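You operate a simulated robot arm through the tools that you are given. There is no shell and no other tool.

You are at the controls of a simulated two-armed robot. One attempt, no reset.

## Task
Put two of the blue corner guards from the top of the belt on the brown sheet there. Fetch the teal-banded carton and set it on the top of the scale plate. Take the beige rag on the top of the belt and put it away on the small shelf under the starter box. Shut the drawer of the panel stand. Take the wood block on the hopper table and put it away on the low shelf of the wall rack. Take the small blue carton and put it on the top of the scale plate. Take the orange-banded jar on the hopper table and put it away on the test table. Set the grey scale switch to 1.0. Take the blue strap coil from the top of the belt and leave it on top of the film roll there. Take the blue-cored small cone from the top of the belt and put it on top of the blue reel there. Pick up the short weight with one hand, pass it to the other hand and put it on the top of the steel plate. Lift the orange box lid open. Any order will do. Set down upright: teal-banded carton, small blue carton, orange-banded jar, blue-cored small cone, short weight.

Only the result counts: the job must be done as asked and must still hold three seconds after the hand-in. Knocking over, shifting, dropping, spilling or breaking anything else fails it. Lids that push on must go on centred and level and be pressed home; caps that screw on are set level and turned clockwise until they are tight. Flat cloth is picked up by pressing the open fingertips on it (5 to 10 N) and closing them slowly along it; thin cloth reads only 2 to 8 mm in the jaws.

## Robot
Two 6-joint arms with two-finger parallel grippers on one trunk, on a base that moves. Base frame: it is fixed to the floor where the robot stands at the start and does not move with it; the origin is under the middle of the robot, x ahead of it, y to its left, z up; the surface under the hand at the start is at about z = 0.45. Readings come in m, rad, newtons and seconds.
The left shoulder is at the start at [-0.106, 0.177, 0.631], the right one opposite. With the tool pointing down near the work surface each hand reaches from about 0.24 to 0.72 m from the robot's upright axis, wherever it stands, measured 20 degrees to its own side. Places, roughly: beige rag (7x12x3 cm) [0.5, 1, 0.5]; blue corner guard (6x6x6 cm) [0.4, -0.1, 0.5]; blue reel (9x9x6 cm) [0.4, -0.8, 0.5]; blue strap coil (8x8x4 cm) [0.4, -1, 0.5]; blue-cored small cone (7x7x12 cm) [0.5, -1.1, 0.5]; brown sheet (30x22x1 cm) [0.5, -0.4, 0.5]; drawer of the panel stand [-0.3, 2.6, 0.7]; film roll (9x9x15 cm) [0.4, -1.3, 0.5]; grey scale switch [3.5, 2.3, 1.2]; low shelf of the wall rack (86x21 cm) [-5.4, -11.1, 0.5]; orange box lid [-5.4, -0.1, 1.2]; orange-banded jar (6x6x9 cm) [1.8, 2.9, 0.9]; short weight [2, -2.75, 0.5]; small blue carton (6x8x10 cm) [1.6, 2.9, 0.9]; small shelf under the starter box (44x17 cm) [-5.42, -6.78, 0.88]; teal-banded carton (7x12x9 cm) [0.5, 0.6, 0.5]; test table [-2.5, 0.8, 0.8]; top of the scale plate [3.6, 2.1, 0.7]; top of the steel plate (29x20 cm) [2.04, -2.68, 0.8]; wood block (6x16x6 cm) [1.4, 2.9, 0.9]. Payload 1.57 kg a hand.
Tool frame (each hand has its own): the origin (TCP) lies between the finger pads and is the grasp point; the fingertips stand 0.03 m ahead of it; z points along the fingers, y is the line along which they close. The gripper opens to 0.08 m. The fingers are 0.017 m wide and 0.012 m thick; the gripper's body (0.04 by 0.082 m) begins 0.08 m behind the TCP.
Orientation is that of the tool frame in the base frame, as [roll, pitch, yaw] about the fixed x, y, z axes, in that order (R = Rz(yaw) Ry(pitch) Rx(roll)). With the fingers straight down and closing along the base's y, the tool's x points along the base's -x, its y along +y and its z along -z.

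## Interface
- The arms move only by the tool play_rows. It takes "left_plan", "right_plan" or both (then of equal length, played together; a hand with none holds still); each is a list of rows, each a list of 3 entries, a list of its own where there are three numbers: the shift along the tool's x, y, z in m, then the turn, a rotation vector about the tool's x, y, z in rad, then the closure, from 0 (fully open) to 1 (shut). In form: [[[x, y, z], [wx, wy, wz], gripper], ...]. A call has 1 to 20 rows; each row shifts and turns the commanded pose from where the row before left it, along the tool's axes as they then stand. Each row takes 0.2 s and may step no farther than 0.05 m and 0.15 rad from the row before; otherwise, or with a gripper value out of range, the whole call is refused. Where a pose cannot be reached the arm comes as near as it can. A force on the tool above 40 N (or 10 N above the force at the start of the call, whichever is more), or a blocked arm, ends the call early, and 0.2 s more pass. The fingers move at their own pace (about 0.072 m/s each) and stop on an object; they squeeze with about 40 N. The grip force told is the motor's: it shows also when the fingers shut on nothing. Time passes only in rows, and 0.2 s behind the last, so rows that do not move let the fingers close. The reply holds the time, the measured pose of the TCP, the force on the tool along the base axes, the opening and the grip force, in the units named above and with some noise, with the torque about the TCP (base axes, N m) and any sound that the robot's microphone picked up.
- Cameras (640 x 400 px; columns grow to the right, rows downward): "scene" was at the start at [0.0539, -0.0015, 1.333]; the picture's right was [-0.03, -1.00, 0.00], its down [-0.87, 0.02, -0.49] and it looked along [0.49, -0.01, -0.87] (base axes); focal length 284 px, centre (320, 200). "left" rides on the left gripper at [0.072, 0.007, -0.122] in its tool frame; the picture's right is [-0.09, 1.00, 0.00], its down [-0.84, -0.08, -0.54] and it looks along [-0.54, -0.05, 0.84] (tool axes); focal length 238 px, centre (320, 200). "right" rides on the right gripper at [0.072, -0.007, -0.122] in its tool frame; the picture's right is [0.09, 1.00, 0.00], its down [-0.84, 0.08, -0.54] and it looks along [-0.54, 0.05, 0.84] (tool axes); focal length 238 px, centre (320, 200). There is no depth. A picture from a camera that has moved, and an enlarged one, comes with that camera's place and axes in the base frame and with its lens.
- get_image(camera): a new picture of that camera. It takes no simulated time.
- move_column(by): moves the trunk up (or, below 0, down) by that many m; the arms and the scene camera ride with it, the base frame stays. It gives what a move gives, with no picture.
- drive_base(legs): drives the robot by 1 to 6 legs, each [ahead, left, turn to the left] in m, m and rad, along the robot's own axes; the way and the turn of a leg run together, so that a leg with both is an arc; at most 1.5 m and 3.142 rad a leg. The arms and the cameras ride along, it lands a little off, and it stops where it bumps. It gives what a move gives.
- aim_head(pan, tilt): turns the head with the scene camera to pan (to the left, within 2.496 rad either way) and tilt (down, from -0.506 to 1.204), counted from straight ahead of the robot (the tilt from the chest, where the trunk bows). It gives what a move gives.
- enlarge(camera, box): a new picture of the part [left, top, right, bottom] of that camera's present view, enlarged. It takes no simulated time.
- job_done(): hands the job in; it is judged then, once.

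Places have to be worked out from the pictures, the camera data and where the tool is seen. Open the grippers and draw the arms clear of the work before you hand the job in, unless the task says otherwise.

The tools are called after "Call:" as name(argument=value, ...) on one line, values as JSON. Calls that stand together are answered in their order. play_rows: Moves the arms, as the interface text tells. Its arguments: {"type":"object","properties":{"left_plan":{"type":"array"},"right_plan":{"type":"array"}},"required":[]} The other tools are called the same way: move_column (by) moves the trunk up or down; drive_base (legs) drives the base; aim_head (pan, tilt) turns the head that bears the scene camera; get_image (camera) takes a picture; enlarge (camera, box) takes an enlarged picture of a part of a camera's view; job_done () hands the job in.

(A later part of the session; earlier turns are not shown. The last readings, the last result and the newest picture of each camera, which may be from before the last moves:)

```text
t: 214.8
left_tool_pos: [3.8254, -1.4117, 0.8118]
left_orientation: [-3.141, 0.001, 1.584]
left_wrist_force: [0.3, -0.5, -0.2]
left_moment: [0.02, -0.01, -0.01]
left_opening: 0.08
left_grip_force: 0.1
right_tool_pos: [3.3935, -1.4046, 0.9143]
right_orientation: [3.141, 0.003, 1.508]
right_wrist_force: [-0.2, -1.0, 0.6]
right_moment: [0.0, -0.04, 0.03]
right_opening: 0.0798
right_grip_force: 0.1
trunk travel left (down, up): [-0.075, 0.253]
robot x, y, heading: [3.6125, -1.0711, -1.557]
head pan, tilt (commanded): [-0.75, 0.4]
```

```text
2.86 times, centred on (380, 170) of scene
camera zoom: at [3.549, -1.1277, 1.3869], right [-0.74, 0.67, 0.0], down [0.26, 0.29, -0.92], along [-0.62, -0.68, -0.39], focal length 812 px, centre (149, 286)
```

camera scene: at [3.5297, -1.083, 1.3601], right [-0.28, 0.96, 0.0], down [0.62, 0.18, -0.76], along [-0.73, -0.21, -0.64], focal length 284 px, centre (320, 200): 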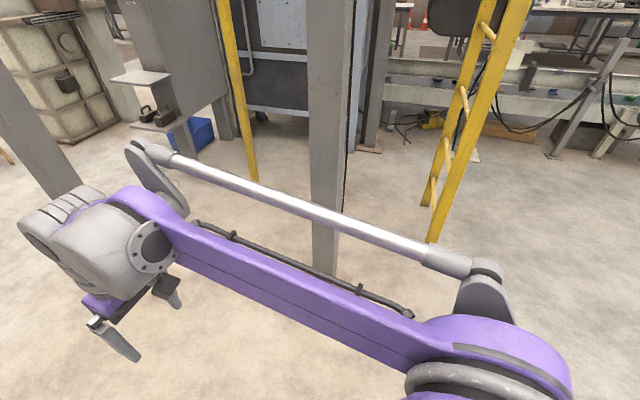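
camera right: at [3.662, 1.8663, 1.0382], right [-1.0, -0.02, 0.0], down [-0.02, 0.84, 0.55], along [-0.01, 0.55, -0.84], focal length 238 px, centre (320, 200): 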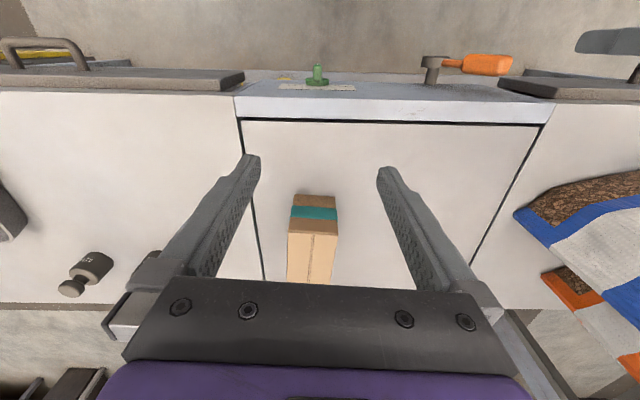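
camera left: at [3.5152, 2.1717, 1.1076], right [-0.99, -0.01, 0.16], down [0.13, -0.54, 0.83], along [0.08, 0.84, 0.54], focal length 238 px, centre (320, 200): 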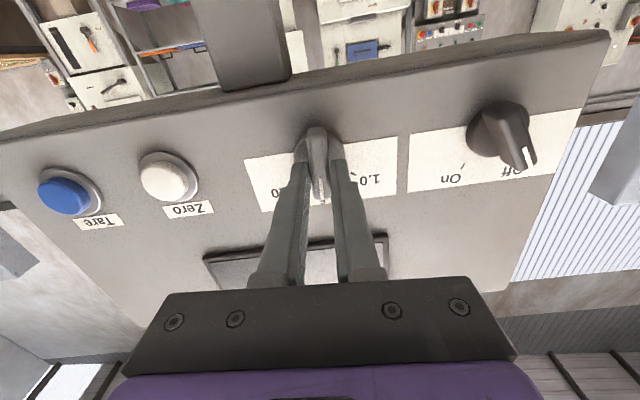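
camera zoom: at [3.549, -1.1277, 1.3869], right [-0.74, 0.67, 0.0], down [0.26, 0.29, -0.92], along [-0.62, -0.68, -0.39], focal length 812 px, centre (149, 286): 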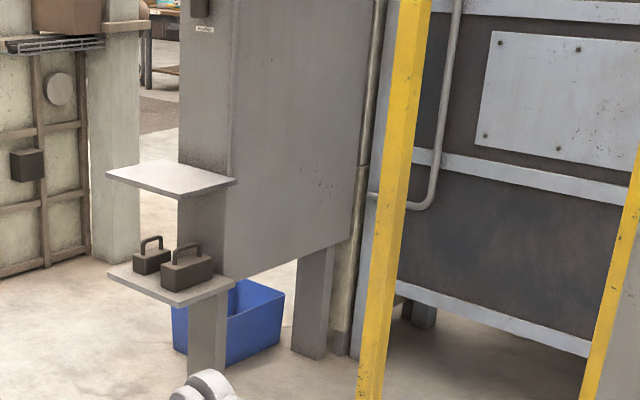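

The cabinet shows two stacked plates; the short weight (with bail handle) is the left one on the lower plate. My elbows stick out ~0.48 m, so I extend the arms forward to slim the robot before passing the posts.

Call:
play_rows(left_plan=[[[-0.048, 0, 0], [0, 0, 0], 0], [[-0.048, 0, 0], [0, 0, 0], 0], [[-0.048, 0, 0], [0, 0, 0], 0], [[-0.048, 0, 0], [0, 0, 0], 0], [[-0.048, 0, 0], [0, 0, 0], 0], [[-0.048, 0, 0], [0, 0, 0], 0]], right_plan=[[[-0.045, 0, 0.0167], [0, 0, 0], 0], [[-0.045, 0, 0.0167], [0, 0, 0], 0], [[-0.045, 0, 0.0167], [0, 0, 0], 0], [[-0.045, 0, 0.0167], [0, 0, 0], 0], [[-0.045, 0, 0.0167], [0, 0, 0], 0], [[-0.045, 0, 0.0167], [0, 0, 0], 0]])

Call:
aim_head(pan=0.9, tilt=0.8)

Call:
get_image(camera="scene")

Call:
aim_head(pan=-0.9, tilt=0.8)

Call:
get_image(camera="scene")

Call:
aim_head(pan=0.0, tilt=0.6)

Call:
get_image(camera="scene")

```text
t: 216.2
left_tool_pos: [3.8282, -1.7015, 0.8124]
left_orientation: [3.141, -0.001, 1.585]
left_wrist_force: [0.6, 0.6, -0.4]
left_moment: [0.01, 0.03, 0.0]
left_opening: 0.0799
left_grip_force: 0.0
right_tool_pos: [3.3779, -1.6773, 0.8149]
right_orientation: [-3.14, 0.002, 1.509]
right_wrist_force: [0.2, -0.1, -0.3]
right_moment: [0.06, 0.02, 0.03]
right_opening: 0.0801
right_grip_force: 0.0
trunk travel left (down, up): [-0.075, 0.253]
robot x, y, heading: [3.6092, -1.0698, -1.56]
head pan, tilt (commanded): [-0.75, 0.4]
```

```text
t: 217.9
left_tool_pos: [3.8289, -1.699, 0.8141]
left_orientation: [3.141, 0.001, 1.585]
left_wrist_force: [0.4, 0.2, 0.0]
left_moment: [0.0, 0.0, 0.01]
left_opening: 0.08
left_grip_force: 0.1
right_tool_pos: [3.3781, -1.6751, 0.8169]
right_orientation: [-3.141, 0.003, 1.507]
right_wrist_force: [1.1, 0.0, 0.3]
right_moment: [-0.01, 0.01, 0.02]
right_opening: 0.0799
right_grip_force: 0.1
trunk travel left (down, up): [-0.075, 0.253]
robot x, y, heading: [3.6127, -1.0732, -1.557]
head pan, tilt (commanded): [0.901, 0.799]
```

```text
taken
camera scene: at [3.6751, -1.1085, 1.3519], right [-0.61, -0.79, 0.0], down [-0.57, 0.44, -0.7], along [0.55, -0.43, -0.72], focal length 284 px, centre (320, 200)
```

scene: 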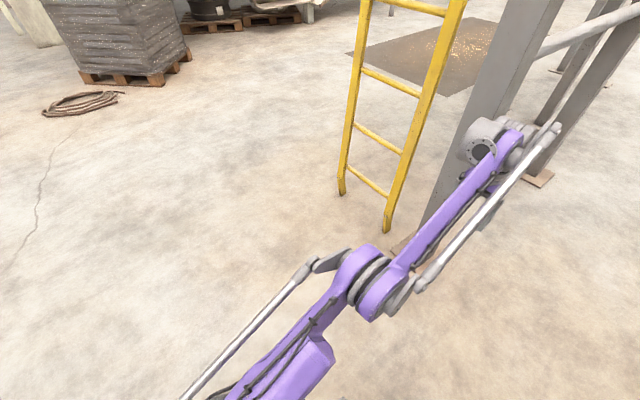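

```text
t: 219.7
left_tool_pos: [3.8284, -1.7004, 0.8141]
left_orientation: [3.141, 0.0, 1.584]
left_wrist_force: [0.1, -0.2, 0.8]
left_moment: [0.02, 0.01, 0.01]
left_opening: 0.08
left_grip_force: 0.0
right_tool_pos: [3.3766, -1.6761, 0.8164]
right_orientation: [3.141, 0.003, 1.509]
right_wrist_force: [0.5, 0.0, 0.6]
right_moment: [0.03, 0.0, 0.0]
right_opening: 0.0802
right_grip_force: 0.0
trunk travel left (down, up): [-0.075, 0.253]
robot x, y, heading: [3.6143, -1.0692, -1.562]
head pan, tilt (commanded): [-0.901, 0.799]
```

```text
taken
camera scene: at [3.5488, -1.1101, 1.3519], right [-0.63, 0.78, 0.0], down [0.56, 0.45, -0.7], along [-0.54, -0.44, -0.72], focal length 284 px, centre (320, 200)
```

scene: 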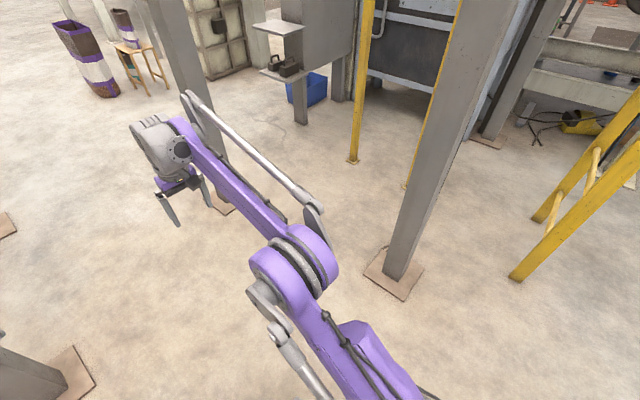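

```text
t: 220.9
left_tool_pos: [3.829, -1.6991, 0.8138]
left_orientation: [-3.141, 0.001, 1.584]
left_wrist_force: [0.8, -0.5, -0.2]
left_moment: [-0.03, 0.02, 0.02]
left_opening: 0.0798
left_grip_force: 0.2
right_tool_pos: [3.378, -1.6747, 0.818]
right_orientation: [-3.141, 0.003, 1.509]
right_wrist_force: [0.3, -0.4, 0.1]
right_moment: [-0.01, 0.0, 0.01]
right_opening: 0.0798
right_grip_force: 0.0
trunk travel left (down, up): [-0.075, 0.253]
robot x, y, heading: [3.6132, -1.0709, -1.561]
head pan, tilt (commanded): [0.0, 0.6]
```

```text
taken
camera scene: at [3.6124, -1.1476, 1.3687], right [-1.0, -0.01, 0.0], down [-0.01, 0.57, -0.82], along [0.01, -0.82, -0.57], focal length 284 px, centre (320, 200)
```

scene: 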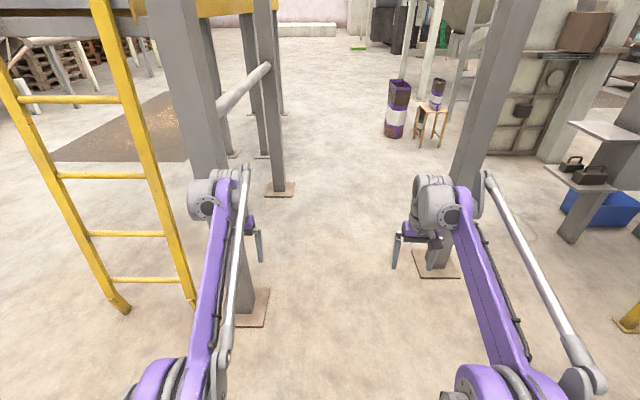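

With arms extended the robot is slim (±0.32). I shift to x≈3.47, go south between the posts to y≈-2.87, and turn to face the cabinet (−x).

Call:
drive_base(legs=[[0, -0.14, 0], [0.9, 0, -0.01], [0.9, 0, 0]])

Call:
drive_base(legs=[[0, 0, -1.571]])

Call:
get_image(camera="scene")

```text
t: 231.4
left_tool_pos: [3.6921, -3.4979, 0.8141]
left_orientation: [3.141, 0.0, 1.573]
left_wrist_force: [-0.7, -0.1, 1.0]
left_moment: [0.01, -0.01, -0.02]
left_opening: 0.0801
left_grip_force: 0.0
right_tool_pos: [3.2395, -3.4695, 0.817]
right_orientation: [3.141, 0.004, 1.498]
right_wrist_force: [0.1, -0.8, -0.5]
right_moment: [0.0, -0.01, -0.03]
right_opening: 0.0799
right_grip_force: 0.0
trunk travel left (down, up): [-0.075, 0.253]
robot x, y, heading: [3.4827, -2.8699, -1.567]
head pan, tilt (commanded): [0.0, 0.6]
```

```text
t: 235.7
left_tool_pos: [2.8473, -3.07, 0.8139]
left_orientation: [-3.141, -0.001, -0.007]
left_wrist_force: [0.0, 1.2, -0.3]
left_moment: [0.02, 0.0, -0.02]
left_opening: 0.08
left_grip_force: 0.1
right_tool_pos: [2.881, -2.6186, 0.8167]
right_orientation: [3.14, 0.002, -0.083]
right_wrist_force: [0.0, -0.7, 0.4]
right_moment: [-0.01, -0.02, 0.03]
right_opening: 0.0799
right_grip_force: 0.1
trunk travel left (down, up): [-0.075, 0.253]
robot x, y, heading: [3.4804, -2.8651, 3.134]
head pan, tilt (commanded): [0.0, 0.6]
```

```text
taken
camera scene: at [3.4026, -2.8658, 1.3687], right [0.01, 1.0, 0.0], down [0.56, 0.0, -0.83], along [-0.83, 0.01, -0.56], focal length 284 px, centre (320, 200)
```

scene: 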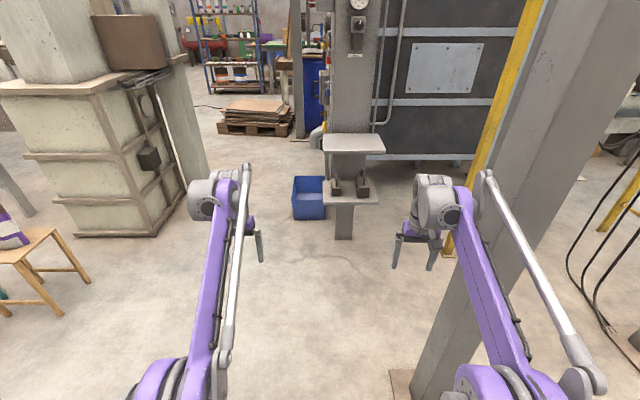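

Good position. I zoom on the two plates and weights.

Call:
enlarge(camera="scene", box=[290, 110, 410, 230])

```text
3.33 times, centred on (350, 170) of scene
camera zoom: at [3.4026, -2.8658, 1.3687], right [0.01, 1.0, 0.0], down [0.56, 0.0, -0.83], along [-0.83, 0.01, -0.56], focal length 948 px, centre (220, 300)
```

zoom: 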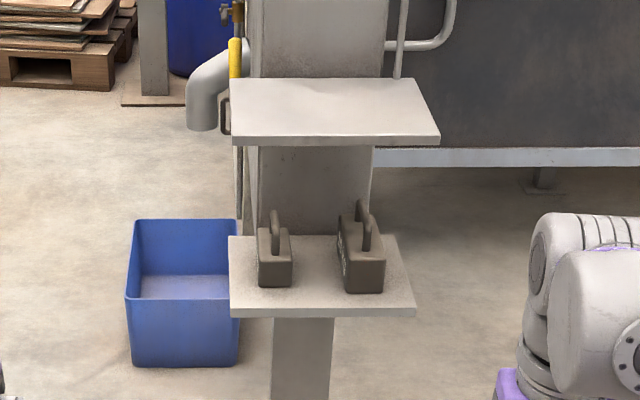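

The short weight sits at about (2.02, -2.76), long axis along x, handle top ~0.61; lower plate z≈0.50, upper plate 0.80. I'll take an angled stance from the south-east, clear of the posts: first move diagonally and turn.

Call:
drive_base(legs=[[0.58, 0.46, 0], [0, 0, -0.6]])

Call:
get_image(camera="scene")

```text
t: 241.8
left_tool_pos: [2.2601, -3.1267, 0.8122]
left_orientation: [3.141, -0.001, -0.608]
left_wrist_force: [-0.2, 0.1, 0.4]
left_moment: [0.01, -0.01, -0.02]
left_opening: 0.0805
left_grip_force: 0.0
right_tool_pos: [2.5426, -2.7745, 0.8164]
right_orientation: [-3.141, 0.004, -0.684]
right_wrist_force: [0.4, -0.7, 0.4]
right_moment: [0.03, -0.01, -0.01]
right_opening: 0.0802
right_grip_force: 0.1
trunk travel left (down, up): [-0.075, 0.253]
robot x, y, heading: [2.8964, -3.3182, 2.532]
head pan, tilt (commanded): [0.0, 0.6]
```

```text
taken
camera scene: at [2.8322, -3.2734, 1.3687], right [0.57, 0.82, 0.0], down [0.46, -0.32, -0.83], along [-0.68, 0.47, -0.56], focal length 284 px, centre (320, 200)
```

scene: 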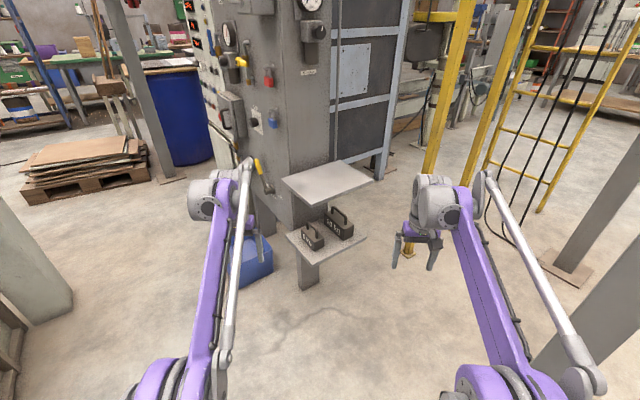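

The stance looks good. I retract both hands and turn the right hand so it points along −x, 30° below horizontal, ready to straddle the weight's body.

Call:
play_rows(left_plan=[[[0.045, 0.012, 0], [0, 0, 0], 0], [[0.045, 0.012, 0], [0, 0, 0], 0], [[0.045, 0.012, 0], [0, 0, 0], 0], [[0.045, 0.012, 0], [0, 0, 0], 0], [[0.045, 0.012, 0], [0, 0, 0], 0], [[0.04, 0.012, 0], [0, 0, 0], 0], [[0, 0, 0], [0, 0, 0], 0], [[0, 0, 0], [0, 0, 0], 0], [[0, 0, 0], [0, 0, 0], 0], [[0, 0, 0], [0, 0, 0], 0], [[0, 0, 0], [0, 0, 0], 0], [[0, 0, 0], [0, 0, 0], 0], [[0, 0, 0], [0, 0, 0], 0], [[0, 0, 0], [0, 0, 0], 0], [[0, 0, 0], [0, 0, 0], 0], [[0, 0, 0], [0, 0, 0], 0], [[0, 0, 0], [0, 0, 0], 0], [[0, 0, 0], [0, 0, 0], 0]], right_plan=[[[0.03, -0.003, 0], [0, 0, 0], 0], [[0.03, -0.003, 0], [0, 0, 0], 0], [[0.03, -0.003, 0], [0, 0, 0], 0], [[0.03, -0.003, 0], [0, 0, 0], 0], [[0.03, -0.003, 0], [0, 0, 0], 0], [[0, 0, 0], [0, 0, -0.1368], 0], [[0, 0, 0], [0, 0, -0.1368], 0], [[0, 0, 0], [0, 0, -0.1368], 0], [[0, 0, 0], [0, 0, -0.1368], 0], [[0, 0, 0], [0, 0, -0.1368], 0], [[0, 0, 0], [0, -0.1309, 0], 0], [[0, 0, 0], [0, -0.1309, 0], 0], [[0, 0, 0], [0, -0.1309, 0], 0], [[0, 0, 0], [0, -0.1309, 0], 0], [[0, 0, 0], [0, -0.1309, 0], 0], [[0, 0, 0], [0, -0.1309, 0], 0], [[0, 0, 0], [0, -0.1309, 0], 0], [[0, 0, 0], [0, -0.1309, 0], 0]])

Call:
get_image(camera="scene")

Call:
get_image(camera="right")

```text
t: 245.7
left_tool_pos: [2.2625, -3.2418, 0.8318]
left_orientation: [-3.141, -0.002, -0.609]
left_wrist_force: [0.9, 0.3, 0.4]
left_moment: [-0.01, 0.03, 0.0]
left_opening: 0.08
left_grip_force: 0.2
left hand out of reach, approached as far as the arm can: row 2, 3, 4, 5, 6
right_tool_pos: [2.6697, -2.8571, 0.8165]
right_orientation: [-3.135, 1.052, 0.003]
right_wrist_force: [0.7, 0.1, -0.3]
right_moment: [0.02, 0.03, 0.0]
right_opening: 0.0799
right_grip_force: 0.0
trunk travel left (down, up): [-0.075, 0.253]
robot x, y, heading: [2.896, -3.3175, 2.531]
head pan, tilt (commanded): [0.0, 0.6]
```

```text
taken
camera scene: at [2.8322, -3.2732, 1.3687], right [0.57, 0.82, 0.0], down [0.46, -0.32, -0.83], along [-0.68, 0.47, -0.56], focal length 284 px, centre (320, 200)
```

scene: 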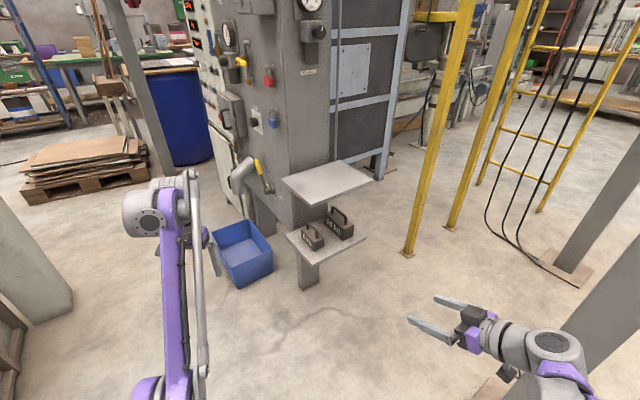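

```text
taken
camera right: at [2.81, -2.8495, 0.8138], right [0.04, -1.0, -0.08], down [0.06, -0.08, 1.0], along [-1.0, -0.05, 0.05], focal length 238 px, centre (320, 200)
```

right: 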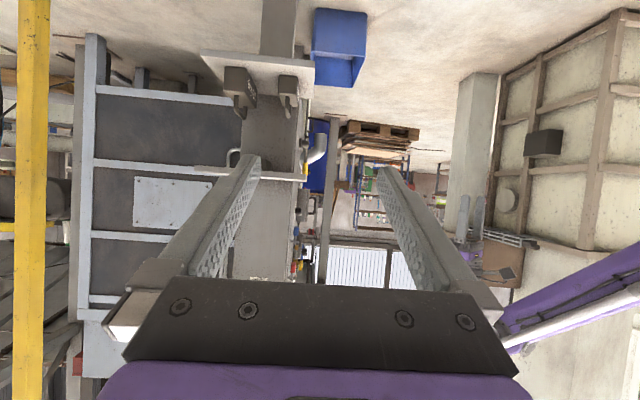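

The left hand only partly retracted. I pull it straight back and check before advancing.

Call:
play_rows(left_plan=[[[0.03, -0.01, 0], [0, 0, 0], 0], [[0.04, -0.01, 0], [0, 0, 0], 0], [[0.04, -0.01, 0], [0, 0, 0], 0], [[0.04, -0.01, 0], [0, 0, 0], 0], [[0.04, -0.01, 0], [0, 0, 0], 0]])

Call:
get_image(camera="scene")

```text
t: 246.8
left_tool_pos: [2.2676, -3.2366, 0.8487]
left_orientation: [-3.142, 0.0, -0.61]
left_wrist_force: [0.5, 0.3, 0.3]
left_moment: [-0.01, -0.01, 0.0]
left_opening: 0.0801
left_grip_force: 0.0
left hand out of reach, approached as far as the arm can: row 1, 2, 3, 4, 5
right_tool_pos: [2.6691, -2.8575, 0.8169]
right_orientation: [-3.136, 1.052, 0.005]
right_wrist_force: [0.5, 0.2, -0.4]
right_moment: [-0.01, 0.01, 0.01]
right_opening: 0.08
right_grip_force: 0.0
trunk travel left (down, up): [-0.075, 0.253]
robot x, y, heading: [2.8976, -3.3142, 2.527]
head pan, tilt (commanded): [0.0, 0.6]
```

```text
taken
camera scene: at [2.8321, -3.2734, 1.3687], right [0.57, 0.82, 0.0], down [0.46, -0.32, -0.83], along [-0.68, 0.47, -0.56], focal length 284 px, centre (320, 200)
```

scene: 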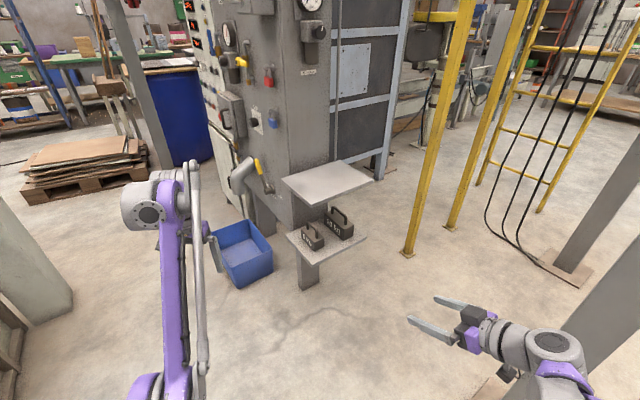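

The commanded pose went too near the body. I bring the command back out to ~0.36 m ahead, where the hand was reachable earlier.

Call:
play_rows(left_plan=[[[-0.05, -0.005, 0], [0, 0, 0], 0], [[-0.05, -0.005, 0], [0, 0, 0], 0], [[-0.05, -0.005, 0], [0, 0, 0], 0], [[-0.05, -0.005, 0], [0, 0, 0], 0], [[0, 0, 0], [0, 0, 0], 0]])

Call:
get_image(camera="scene")

```text
refused: row 1 steps farther than a row can; nothing moved
```

```text
taken
camera scene: at [2.8321, -3.2734, 1.3687], right [0.57, 0.82, 0.0], down [0.46, -0.32, -0.83], along [-0.68, 0.47, -0.56], focal length 284 px, centre (320, 200)
```

scene: 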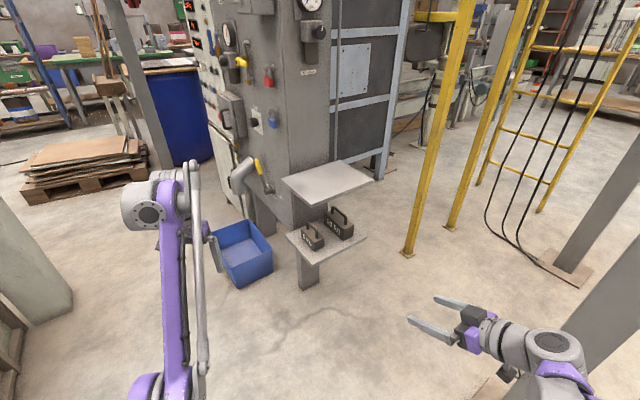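

Call:
play_rows(left_plan=[[[-0.045, -0.005, 0], [0, 0, 0], 0], [[-0.045, -0.005, 0], [0, 0, 0], 0], [[-0.045, -0.005, 0], [0, 0, 0], 0], [[-0.045, -0.005, 0], [0, 0, 0], 0], [[0, 0, 0], [0, 0, 0], 0]])

Call:
get_image(camera="scene")

```text
t: 248.1
left_tool_pos: [2.2341, -3.189, 0.8329]
left_orientation: [-3.141, 0.0, -0.609]
left_wrist_force: [-0.9, -0.7, 0.5]
left_moment: [0.04, -0.01, -0.02]
left_opening: 0.08
left_grip_force: 0.0
left hand out of reach, approached as far as the arm can: row 2, 3, 4
right_tool_pos: [2.6669, -2.858, 0.8164]
right_orientation: [-3.135, 1.051, 0.003]
right_wrist_force: [0.1, -0.8, -0.5]
right_moment: [-0.02, 0.01, 0.05]
right_opening: 0.08
right_grip_force: 0.1
trunk travel left (down, up): [-0.075, 0.253]
robot x, y, heading: [2.896, -3.3171, 2.532]
head pan, tilt (commanded): [0.0, 0.6]
```

```text
taken
camera scene: at [2.8323, -3.2734, 1.3687], right [0.57, 0.82, 0.0], down [0.46, -0.32, -0.83], along [-0.68, 0.47, -0.56], focal length 284 px, centre (320, 200)
```

scene: 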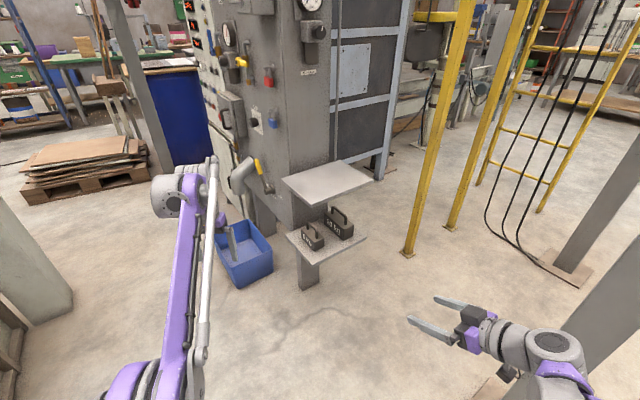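

The arm hits a limit when too far left. I bring the hand inward first, then retract straight back.

Call:
play_rows(left_plan=[[[0.0, -0.035, 0.01], [0, 0, 0], 0], [[0.0, -0.035, 0.01], [0, 0, 0], 0], [[0.04, 0, 0], [0, 0, 0], 0], [[0.04, 0, 0], [0, 0, 0], 0], [[0.04, 0, 0], [0, 0, 0], 0], [[0.04, 0, 0], [0, 0, 0], 0], [[0.04, 0, 0], [0, 0, 0], 0]])

```text
t: 249.7
left_tool_pos: [2.3056, -3.1524, 0.8125]
left_orientation: [3.141, 0.0, -0.609]
left_wrist_force: [0.3, -0.2, -0.3]
left_moment: [0.05, 0.02, 0.01]
left_opening: 0.0798
left_grip_force: 0.0
left hand out of reach, approached as far as the arm can: row 4, 5, 6, 7
right_tool_pos: [2.6694, -2.8577, 0.8165]
right_orientation: [-3.136, 1.051, 0.004]
right_wrist_force: [0.0, 0.5, -0.1]
right_moment: [0.0, 0.02, -0.01]
right_opening: 0.0802
right_grip_force: 0.1
trunk travel left (down, up): [-0.075, 0.253]
robot x, y, heading: [2.8982, -3.3167, 2.532]
head pan, tilt (commanded): [0.0, 0.6]
```

Call:
aim_head(pan=0.9, tilt=0.8)

Call:
get_image(camera="scene")

```text
t: 250.8
left_tool_pos: [2.3068, -3.1521, 0.8134]
left_orientation: [3.141, -0.002, -0.61]
left_wrist_force: [-0.1, -0.6, 0.2]
left_moment: [-0.02, 0.01, -0.01]
left_opening: 0.08
left_grip_force: 0.0
right_tool_pos: [2.6672, -2.8575, 0.8162]
right_orientation: [-3.137, 1.051, 0.003]
right_wrist_force: [0.0, -0.4, -0.6]
right_moment: [-0.01, 0.0, 0.02]
right_opening: 0.0801
right_grip_force: 0.1
trunk travel left (down, up): [-0.075, 0.253]
robot x, y, heading: [2.898, -3.321, 2.534]
head pan, tilt (commanded): [0.901, 0.799]
```

```text
taken
camera scene: at [2.8273, -3.3471, 1.3519], right [-0.29, 0.96, 0.0], down [0.69, 0.2, -0.7], along [-0.67, -0.2, -0.72], focal length 284 px, centre (320, 200)
```

scene: 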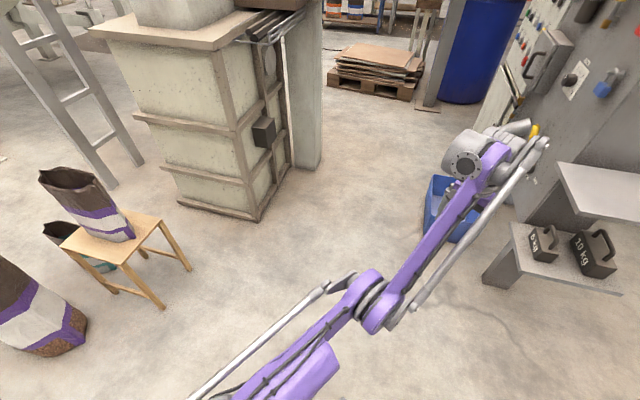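

Call:
play_rows(left_plan=[[[0.0, 0, 0.03], [0, 0, 0], 0], [[0.0, 0, 0.03], [0, 0, 0], 0], [[0.02, 0, 0.03], [0, 0, 0], 0], [[0.03, 0, 0], [0, 0, 0], 0], [[0.03, 0, 0], [0, 0, 0], 0], [[0.03, 0, 0], [0, 0, 0], 0]])

```text
t: 252.2
left_tool_pos: [2.3067, -3.1524, 0.7443]
left_orientation: [-3.138, 0.001, -0.609]
left_wrist_force: [0.6, 0.0, 0.5]
left_moment: [0.0, 0.01, 0.0]
left_opening: 0.0802
left_grip_force: 0.1
left hand out of reach, approached as far as the arm can: row 3, 4, 5, 6
right_tool_pos: [2.6689, -2.858, 0.8177]
right_orientation: [-3.137, 1.051, 0.004]
right_wrist_force: [-0.2, 0.1, -0.5]
right_moment: [-0.02, 0.0, 0.01]
right_opening: 0.08
right_grip_force: 0.1
trunk travel left (down, up): [-0.075, 0.253]
robot x, y, heading: [2.8975, -3.3176, 2.533]
head pan, tilt (commanded): [0.901, 0.799]
```

The left arm stops at ~0.57 m ahead, likely a joint limit. I try turning its wrist a little while retracting.

Call:
play_rows(left_plan=[[[0, 0, 0], [0, 0, 0.14], 0], [[0, 0, 0], [0, 0, 0.14], 0], [[0.02, 0, 0], [0, 0, 0], 0], [[0.02, 0, 0], [0, 0, 0], 0], [[0.02, 0, 0], [0, 0, 0], 0]])

Call:
play_rows(left_plan=[[[0, 0, 0], [0, 0, -0.14], 0], [[0, 0, 0], [0, 0, -0.14], 0], [[0, 0, 0], [0, 0, -0.14], 0], [[0, 0, 0], [0, 0, -0.14], 0], [[0.02, 0, 0], [0, 0, 0], 0], [[0.02, 0, 0], [0, 0, 0], 0], [[0.02, 0, 0], [0, 0, 0], 0]])

```text
t: 253.4
left_tool_pos: [2.2961, -3.1706, 0.7448]
left_orientation: [3.142, 0.001, -0.89]
left_wrist_force: [0.0, -0.1, 0.7]
left_moment: [-0.02, 0.0, 0.0]
left_opening: 0.0797
left_grip_force: 0.1
left hand out of reach, approached as far as the arm can: row 3, 4, 5
right_tool_pos: [2.6694, -2.8574, 0.816]
right_orientation: [-3.138, 1.049, 0.004]
right_wrist_force: [-0.3, -0.3, -0.4]
right_moment: [-0.01, 0.01, -0.02]
right_opening: 0.0799
right_grip_force: 0.1
trunk travel left (down, up): [-0.075, 0.253]
robot x, y, heading: [2.8985, -3.3182, 2.532]
head pan, tilt (commanded): [0.901, 0.799]
```

```text
t: 255.1
left_tool_pos: [2.3046, -3.1583, 0.7444]
left_orientation: [3.141, 0.0, -0.328]
left_wrist_force: [0.0, 0.6, -0.2]
left_moment: [0.0, 0.02, 0.02]
left_opening: 0.08
left_grip_force: 0.0
left hand out of reach, approached as far as the arm can: row 5, 6, 7
right_tool_pos: [2.6677, -2.8567, 0.8162]
right_orientation: [-3.135, 1.052, 0.004]
right_wrist_force: [1.0, -0.1, -0.2]
right_moment: [-0.04, -0.01, -0.02]
right_opening: 0.0799
right_grip_force: 0.1
trunk travel left (down, up): [-0.075, 0.253]
robot x, y, heading: [2.8966, -3.3176, 2.532]
head pan, tilt (commanded): [0.901, 0.799]
```

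Call:
play_rows(left_plan=[[[0, 0, 0], [0, 0, 0.14], 0], [[0, 0, 0], [0, 0, 0.14], 0], [[0, 0, -0.04], [0, 0, 0], 0], [[0, 0, -0.04], [0, 0, 0], 0], [[0, 0, -0.04], [0, 0, 0], 0], [[0, 0, -0.04], [0, 0, 0], 0], [[0, 0, -0.04], [0, 0, 0], 0], [[0, 0, -0.04], [0, 0, 0], 0]])

Call:
get_image(camera="scene")

```text
t: 256.9
left_tool_pos: [2.329, -3.1752, 0.9512]
left_orientation: [-3.141, 0.0, -0.609]
left_wrist_force: [-0.4, -0.1, -0.8]
left_moment: [-0.03, 0.0, 0.02]
left_opening: 0.08
left_grip_force: 0.0
left hand out of reach, approached as far as the arm can: row 7, 8
right_tool_pos: [2.6689, -2.858, 0.8167]
right_orientation: [-3.135, 1.052, 0.006]
right_wrist_force: [0.3, -0.2, -0.1]
right_moment: [0.01, -0.05, 0.02]
right_opening: 0.0802
right_grip_force: 0.1
trunk travel left (down, up): [-0.075, 0.253]
robot x, y, heading: [2.8984, -3.3148, 2.537]
head pan, tilt (commanded): [0.901, 0.799]
```

```text
taken
camera scene: at [2.8281, -3.3475, 1.3519], right [-0.29, 0.96, 0.0], down [0.69, 0.21, -0.7], along [-0.67, -0.2, -0.72], focal length 284 px, centre (320, 200)
```

scene: 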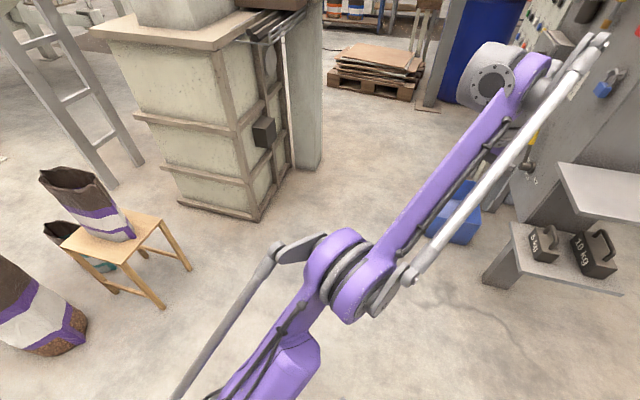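

Now at full extension upward. I try retracting from here.

Call:
play_rows(left_plan=[[[0.045, 0, 0], [0, 0, 0], 0], [[0.045, 0, 0], [0, 0, 0], 0], [[0.045, 0, 0], [0, 0, 0], 0]])

Call:
get_image(camera="scene")

```text
t: 257.6
left_tool_pos: [2.44, -3.2524, 0.9517]
left_orientation: [-3.141, 0.001, -0.609]
left_wrist_force: [0.4, 0.2, 0.4]
left_moment: [0.03, 0.02, 0.0]
left_opening: 0.08
left_grip_force: 0.1
right_tool_pos: [2.6703, -2.8585, 0.8175]
right_orientation: [-3.137, 1.05, 0.005]
right_wrist_force: [0.3, 0.8, 0.2]
right_moment: [0.02, 0.0, -0.03]
right_opening: 0.0799
right_grip_force: 0.0
trunk travel left (down, up): [-0.075, 0.253]
robot x, y, heading: [2.899, -3.3237, 2.534]
head pan, tilt (commanded): [0.901, 0.799]
```

```text
taken
camera scene: at [2.8283, -3.3478, 1.3519], right [-0.29, 0.96, 0.0], down [0.69, 0.21, -0.7], along [-0.67, -0.2, -0.72], focal length 284 px, centre (320, 200)
```

scene: 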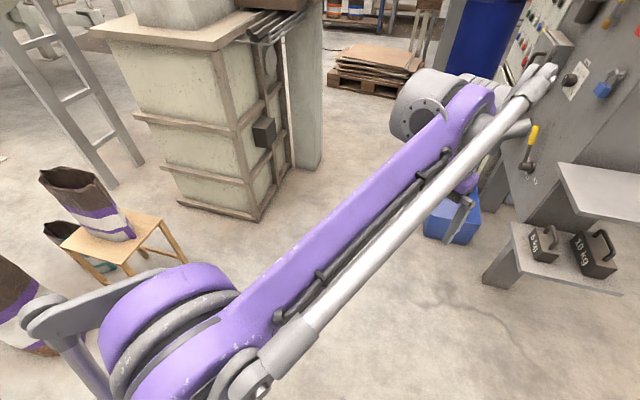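

The elbow is back in its normal raised configuration. I pull the left hand in a bit more, then drive forward to the pick stance.

Call:
play_rows(left_plan=[[[0.035, 0.02, 0], [0, 0, 0], 0], [[0.035, 0.02, 0], [0, 0, 0], 0], [[0.03, 0.01, 0], [0, 0, 0], 0]])

Call:
drive_base(legs=[[0.36, 0, 0]])

Call:
aim_head(pan=0.0, tilt=0.7)

Call:
get_image(camera="scene")

Call:
get_image(camera="right")

```text
t: 258.4
left_tool_pos: [2.4923, -3.3509, 0.9515]
left_orientation: [3.141, 0.002, -0.611]
left_wrist_force: [-0.5, -0.1, 0.5]
left_moment: [-0.02, 0.03, 0.0]
left_opening: 0.0801
left_grip_force: 0.0
right_tool_pos: [2.6694, -2.858, 0.8164]
right_orientation: [-3.138, 1.051, 0.003]
right_wrist_force: [-0.3, 0.7, 0.1]
right_moment: [0.01, 0.0, 0.03]
right_opening: 0.08
right_grip_force: 0.1
trunk travel left (down, up): [-0.075, 0.253]
robot x, y, heading: [2.8968, -3.3188, 2.533]
head pan, tilt (commanded): [0.901, 0.799]
```

```text
t: 260.8
left_tool_pos: [2.1976, -3.1426, 0.9505]
left_orientation: [-3.141, 0.001, -0.613]
left_wrist_force: [-0.4, -0.5, -0.8]
left_moment: [-0.02, 0.04, -0.01]
left_opening: 0.0801
left_grip_force: 0.1
right_tool_pos: [2.3762, -2.6507, 0.8159]
right_orientation: [-3.136, 1.051, 0.001]
right_wrist_force: [-0.2, -0.6, -0.1]
right_moment: [0.03, 0.02, 0.03]
right_opening: 0.0801
right_grip_force: 0.0
trunk travel left (down, up): [-0.075, 0.253]
robot x, y, heading: [2.6024, -3.1136, 2.531]
head pan, tilt (commanded): [0.901, 0.799]
```

```text
t: 262.0
left_tool_pos: [2.1976, -3.1436, 0.9516]
left_orientation: [-3.141, -0.002, -0.611]
left_wrist_force: [-0.5, -0.3, -0.9]
left_moment: [-0.01, -0.01, 0.02]
left_opening: 0.0799
left_grip_force: 0.0
right_tool_pos: [2.3768, -2.6504, 0.8158]
right_orientation: [-3.137, 1.05, 0.001]
right_wrist_force: [-0.2, 0.0, -0.8]
right_moment: [0.0, 0.01, -0.01]
right_opening: 0.0801
right_grip_force: 0.1
trunk travel left (down, up): [-0.075, 0.253]
robot x, y, heading: [2.6042, -3.1094, 2.527]
head pan, tilt (commanded): [0.0, 0.7]
```

```text
taken
camera scene: at [2.5411, -3.0692, 1.3601], right [0.57, 0.82, 0.0], down [0.53, -0.37, -0.76], along [-0.63, 0.44, -0.64], focal length 284 px, centre (320, 200)
```

scene: 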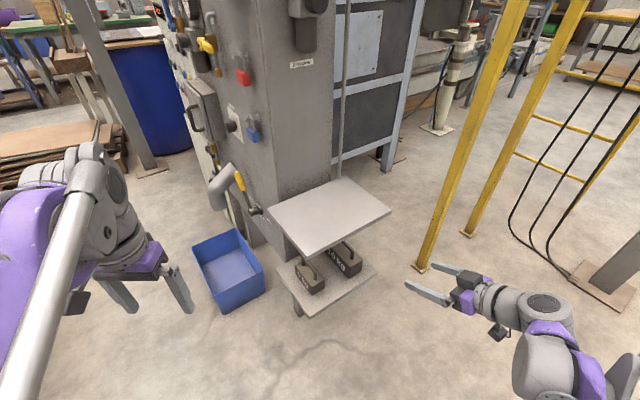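

```text
taken
camera right: at [2.5175, -2.6435, 0.8139], right [0.04, -1.0, -0.08], down [0.05, -0.08, 1.0], along [-1.0, -0.05, 0.05], focal length 238 px, centre (320, 200)
```

right: 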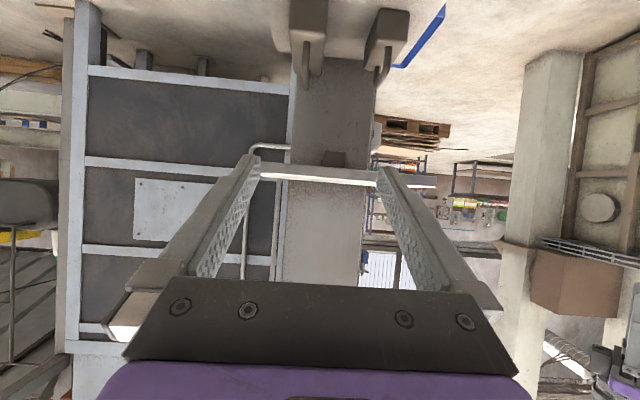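

The right hand is in front of the plates. I lower it to the lower-plate level, aligned with the short weight (y≈-2.758).

Call:
play_rows(right_plan=[[[0.0376, 0.018, 0.0215], [0, 0, 0], 0], [[0.0376, 0.018, 0.0215], [0, 0, 0], 0], [[0.0376, 0.018, 0.0215], [0, 0, 0], 0], [[0.0376, 0.018, 0.0215], [0, 0, 0], 0], [[0.0376, 0.018, 0.0215], [0, 0, 0], 0], [[0.0376, 0.018, 0.0215], [0, 0, 0], 0]])

Call:
get_image(camera="right")

Call:
enlarge(camera="scene", box=[240, 160, 480, 360])

```text
t: 263.4
left_tool_pos: [2.1976, -3.1427, 0.9512]
left_orientation: [3.141, 0.001, -0.613]
left_wrist_force: [0.4, 0.3, 0.5]
left_moment: [-0.01, 0.03, 0.0]
left_opening: 0.0801
left_grip_force: 0.1
right_tool_pos: [2.3558, -2.7367, 0.583]
right_orientation: [-3.138, 1.049, 0.0]
right_wrist_force: [0.7, -0.2, -0.2]
right_moment: [0.0, -0.02, 0.03]
right_opening: 0.0801
right_grip_force: 0.0
right hand out of reach, approached as far as the arm can: row 6
trunk travel left (down, up): [-0.075, 0.253]
robot x, y, heading: [2.6042, -3.1105, 2.531]
head pan, tilt (commanded): [0.0, 0.7]
```

```text
taken
camera right: at [2.4972, -2.7296, 0.5801], right [0.04, -1.0, -0.08], down [0.05, -0.08, 1.0], along [-1.0, -0.05, 0.05], focal length 238 px, centre (320, 200)
```

right: 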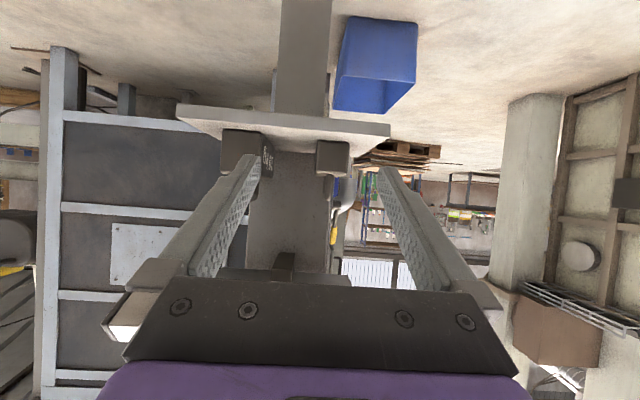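

```text
2.00 times, centred on (360, 260) of scene
camera zoom: at [2.5409, -3.069, 1.3601], right [0.58, 0.82, 0.0], down [0.53, -0.37, -0.76], along [-0.63, 0.44, -0.64], focal length 569 px, centre (240, 80)
```

zoom: 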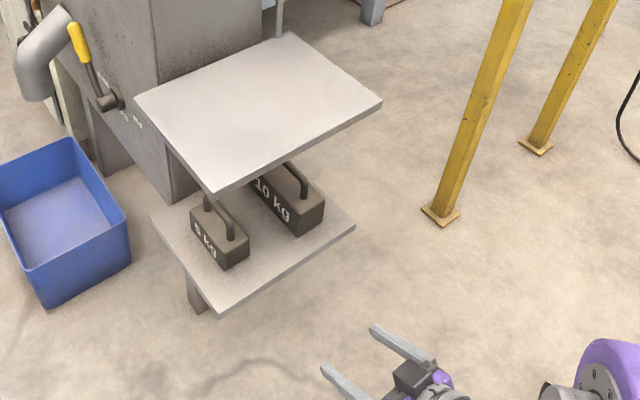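

The weight's body is ~6 cm wide centred at y≈-2.767, plate z≈0.495. I advance over it with the fingers open, straddling it.

Call:
play_rows(right_plan=[[[-0.0199, 0.006, 0.0347], [0, 0, 0], 0], [[-0.0199, 0.006, 0.0347], [0, 0, 0], 0], [[-0.0199, 0.006, 0.0347], [0, 0, 0], 0], [[-0.0199, 0.006, 0.0347], [0, 0, 0], 0], [[-0.0199, 0.006, 0.0347], [0, 0, 0], 0]])

Call:
get_image(camera="right")

Call:
enlarge(camera="scene", box=[240, 160, 480, 360])

```text
t: 264.6
left_tool_pos: [2.1979, -3.1418, 0.9522]
left_orientation: [-3.14, 0.0, -0.614]
left_wrist_force: [-0.8, -0.1, 0.3]
left_moment: [-0.01, 0.02, 0.0]
left_opening: 0.0801
left_grip_force: 0.1
right_tool_pos: [2.1564, -2.7669, 0.5819]
right_orientation: [-3.136, 1.052, -0.001]
right_wrist_force: [-0.3, 0.4, 0.5]
right_moment: [0.03, -0.05, 0.0]
right_opening: 0.08
right_grip_force: 0.0
trunk travel left (down, up): [-0.075, 0.253]
robot x, y, heading: [2.6044, -3.1132, 2.528]
head pan, tilt (commanded): [0.0, 0.7]
```

```text
taken
camera right: at [2.2974, -2.7596, 0.5804], right [0.04, -1.0, -0.08], down [0.05, -0.08, 1.0], along [-1.0, -0.05, 0.05], focal length 238 px, centre (320, 200)
```

right: 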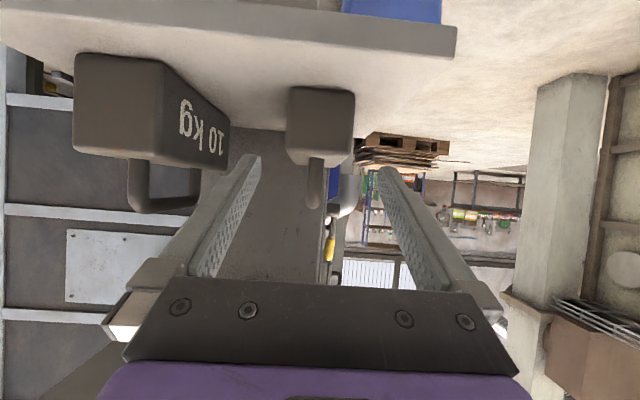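

```text
2.00 times, centred on (360, 260) of scene
camera zoom: at [2.5407, -3.0691, 1.3601], right [0.58, 0.82, 0.0], down [0.53, -0.37, -0.76], along [-0.63, 0.44, -0.64], focal length 569 px, centre (240, 80)
```

zoom: 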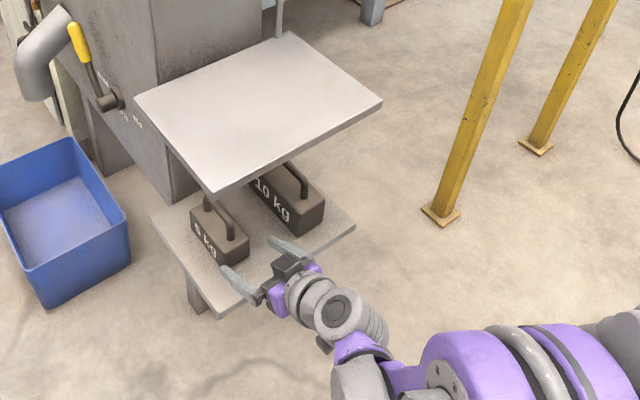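

Aligned (weight centre y≈-2.766). I advance to x≈2.03 and then lower to body height.

Call:
play_rows(right_plan=[[[-0.0209, 0, 0.0365], [0, 0, 0], 0], [[-0.0209, 0, 0.0365], [0, 0, 0], 0], [[-0.0209, 0, 0.0365], [0, 0, 0], 0], [[0, 0, 0], [0, 0, 0], 0]])

Call:
get_image(camera="right")

Call:
enlarge(camera="scene", box=[240, 160, 480, 360])

```text
t: 265.6
left_tool_pos: [2.1984, -3.1436, 0.9525]
left_orientation: [3.139, 0.002, -0.614]
left_wrist_force: [0.1, -0.3, -0.1]
left_moment: [-0.01, 0.0, -0.01]
left_opening: 0.08
left_grip_force: 0.0
right_tool_pos: [2.0296, -2.7657, 0.5816]
right_orientation: [-3.137, 1.051, 0.001]
right_wrist_force: [0.4, -0.1, -0.7]
right_moment: [-0.01, 0.05, -0.01]
right_opening: 0.0799
right_grip_force: 0.2
trunk travel left (down, up): [-0.075, 0.253]
robot x, y, heading: [2.6017, -3.1151, 2.528]
head pan, tilt (commanded): [0.0, 0.7]
```

```text
taken
camera right: at [2.1712, -2.7596, 0.5804], right [0.04, -1.0, -0.08], down [0.05, -0.08, 1.0], along [-1.0, -0.05, 0.05], focal length 238 px, centre (320, 200)
```

right: 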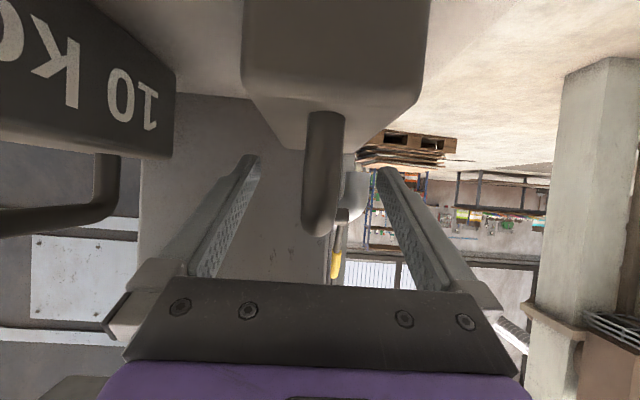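

```text
2.00 times, centred on (360, 260) of scene
camera zoom: at [2.5414, -3.0691, 1.3601], right [0.58, 0.82, 0.0], down [0.53, -0.37, -0.77], along [-0.63, 0.44, -0.64], focal length 569 px, centre (240, 80)
```

zoom: 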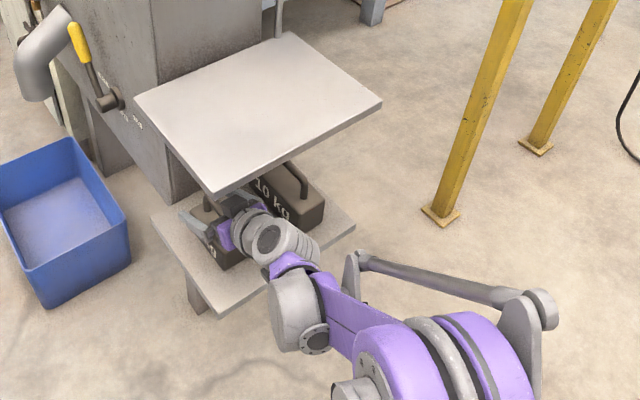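

Fingers straddle the weight. I lower ~5 cm (backing 5 mm to clear the handle) and close on the body.

Call:
play_rows(right_plan=[[[0.0147, 0, 0.0065], [0, 0, 0], 0], [[0.0147, 0, 0.0065], [0, 0, 0], 0], [[0.0147, 0, 0.0065], [0, 0, 0], 0], [[0, 0, 0], [0, 0, 0], 0.0], [[0, 0, 0], [0, 0, 0], 0.2], [[0, 0, 0], [0, 0, 0], 0.4], [[0, 0, 0], [0, 0, 0], 0.5], [[0, 0, 0], [0, 0, 0], 0.5]])

Call:
get_image(camera="right")

```text
t: 267.4
left_tool_pos: [2.1984, -3.1424, 0.951]
left_orientation: [3.141, -0.001, -0.612]
left_wrist_force: [-0.3, 0.6, -0.4]
left_moment: [0.02, 0.0, 0.01]
left_opening: 0.0802
left_grip_force: 0.2
right_tool_pos: [2.0362, -2.7665, 0.5346]
right_orientation: [-3.136, 1.051, -0.001]
right_wrist_force: [0.3, 1.5, -0.6]
right_moment: [0.05, 0.21, -0.08]
right_opening: 0.056
right_grip_force: 39.9
trunk travel left (down, up): [-0.075, 0.253]
robot x, y, heading: [2.6056, -3.1122, 2.531]
head pan, tilt (commanded): [0.0, 0.7]
```

```text
taken
camera right: at [2.1771, -2.7586, 0.533], right [0.04, -1.0, -0.08], down [0.05, -0.08, 1.0], along [-1.0, -0.05, 0.05], focal length 238 px, centre (320, 200)
```

right: 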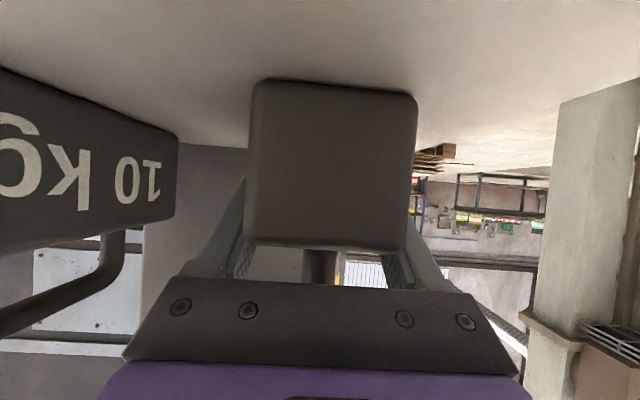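

Gripped at 56 mm. I lift 2 cm to feel the weight and check that it doesn't slip.

Call:
play_rows(right_plan=[[[-0.0087, 0, -0.005], [0, 0, 0], 0.6], [[-0.0087, 0, -0.005], [0, 0, 0], 0.6], [[0, 0, 0], [0, 0, 0], 0.6]])

Call:
get_image(camera="right")

```text
t: 268.2
left_tool_pos: [2.1988, -3.1422, 0.9512]
left_orientation: [3.141, 0.0, -0.611]
left_wrist_force: [-0.3, -0.7, 0.2]
left_moment: [-0.01, 0.01, 0.02]
left_opening: 0.0801
left_grip_force: 0.1
right_tool_pos: [2.0356, -2.7665, 0.5548]
right_orientation: [-3.139, 1.051, 0.001]
right_wrist_force: [0.1, -0.2, -6.5]
right_moment: [0.0, 0.06, 0.0]
right_opening: 0.056
right_grip_force: 40.1
trunk travel left (down, up): [-0.075, 0.253]
robot x, y, heading: [2.6047, -3.1093, 2.532]
head pan, tilt (commanded): [0.0, 0.7]
```

```text
taken
camera right: at [2.1768, -2.7593, 0.553], right [0.04, -1.0, -0.08], down [0.05, -0.08, 1.0], along [-1.0, -0.05, 0.05], focal length 238 px, centre (320, 200)
```

right: 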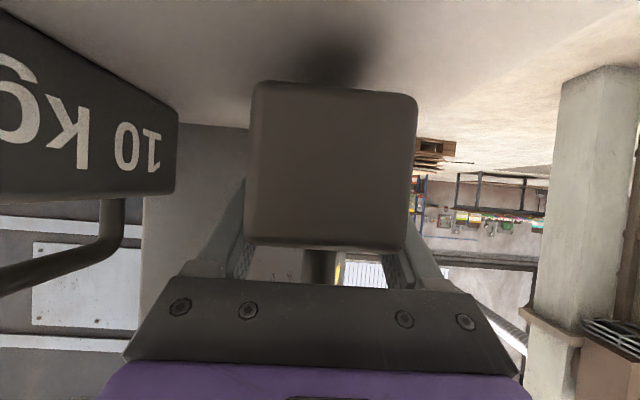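

It weighs only ~0.66 kg and stays level. I withdraw it toward +x clear of the plates.

Call:
play_rows(right_plan=[[[0.0219, 0, -0.0382], [0, 0, 0], 0.6], [[0.0219, 0, -0.0382], [0, 0, 0], 0.6], [[0.0219, 0, -0.0382], [0, 0, 0], 0.6], [[0.0219, 0, -0.0382], [0, 0, 0], 0.6], [[0.0219, 0, -0.0382], [0, 0, 0], 0.6], [[0, 0, 0], [0, 0, 0], 0.6]])

Call:
get_image(camera="scene")

```text
t: 269.6
left_tool_pos: [2.1975, -3.1428, 0.9504]
left_orientation: [3.141, 0.0, -0.613]
left_wrist_force: [0.1, 0.2, -0.3]
left_moment: [0.0, 0.01, -0.03]
left_opening: 0.0801
left_grip_force: 0.0
right_tool_pos: [2.256, -2.7661, 0.5551]
right_orientation: [-3.137, 1.051, 0.0]
right_wrist_force: [0.1, 1.0, -5.8]
right_moment: [-0.06, 0.09, -0.03]
right_opening: 0.0557
right_grip_force: 39.6
trunk travel left (down, up): [-0.075, 0.253]
robot x, y, heading: [2.6048, -3.1125, 2.534]
head pan, tilt (commanded): [0.0, 0.7]
```

```text
taken
camera scene: at [2.5406, -3.0688, 1.3601], right [0.58, 0.82, 0.0], down [0.53, -0.37, -0.76], along [-0.63, 0.44, -0.64], focal length 284 px, centre (320, 200)
```

scene: 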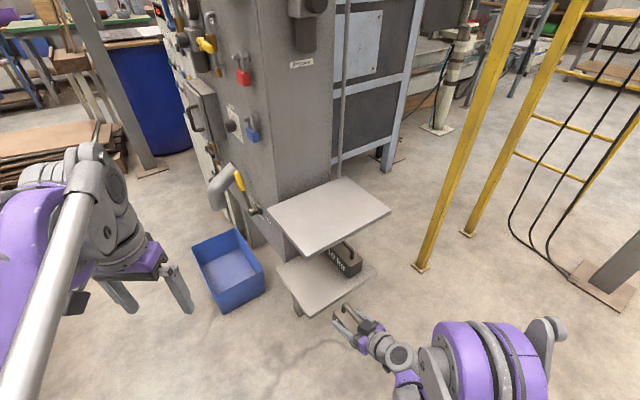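

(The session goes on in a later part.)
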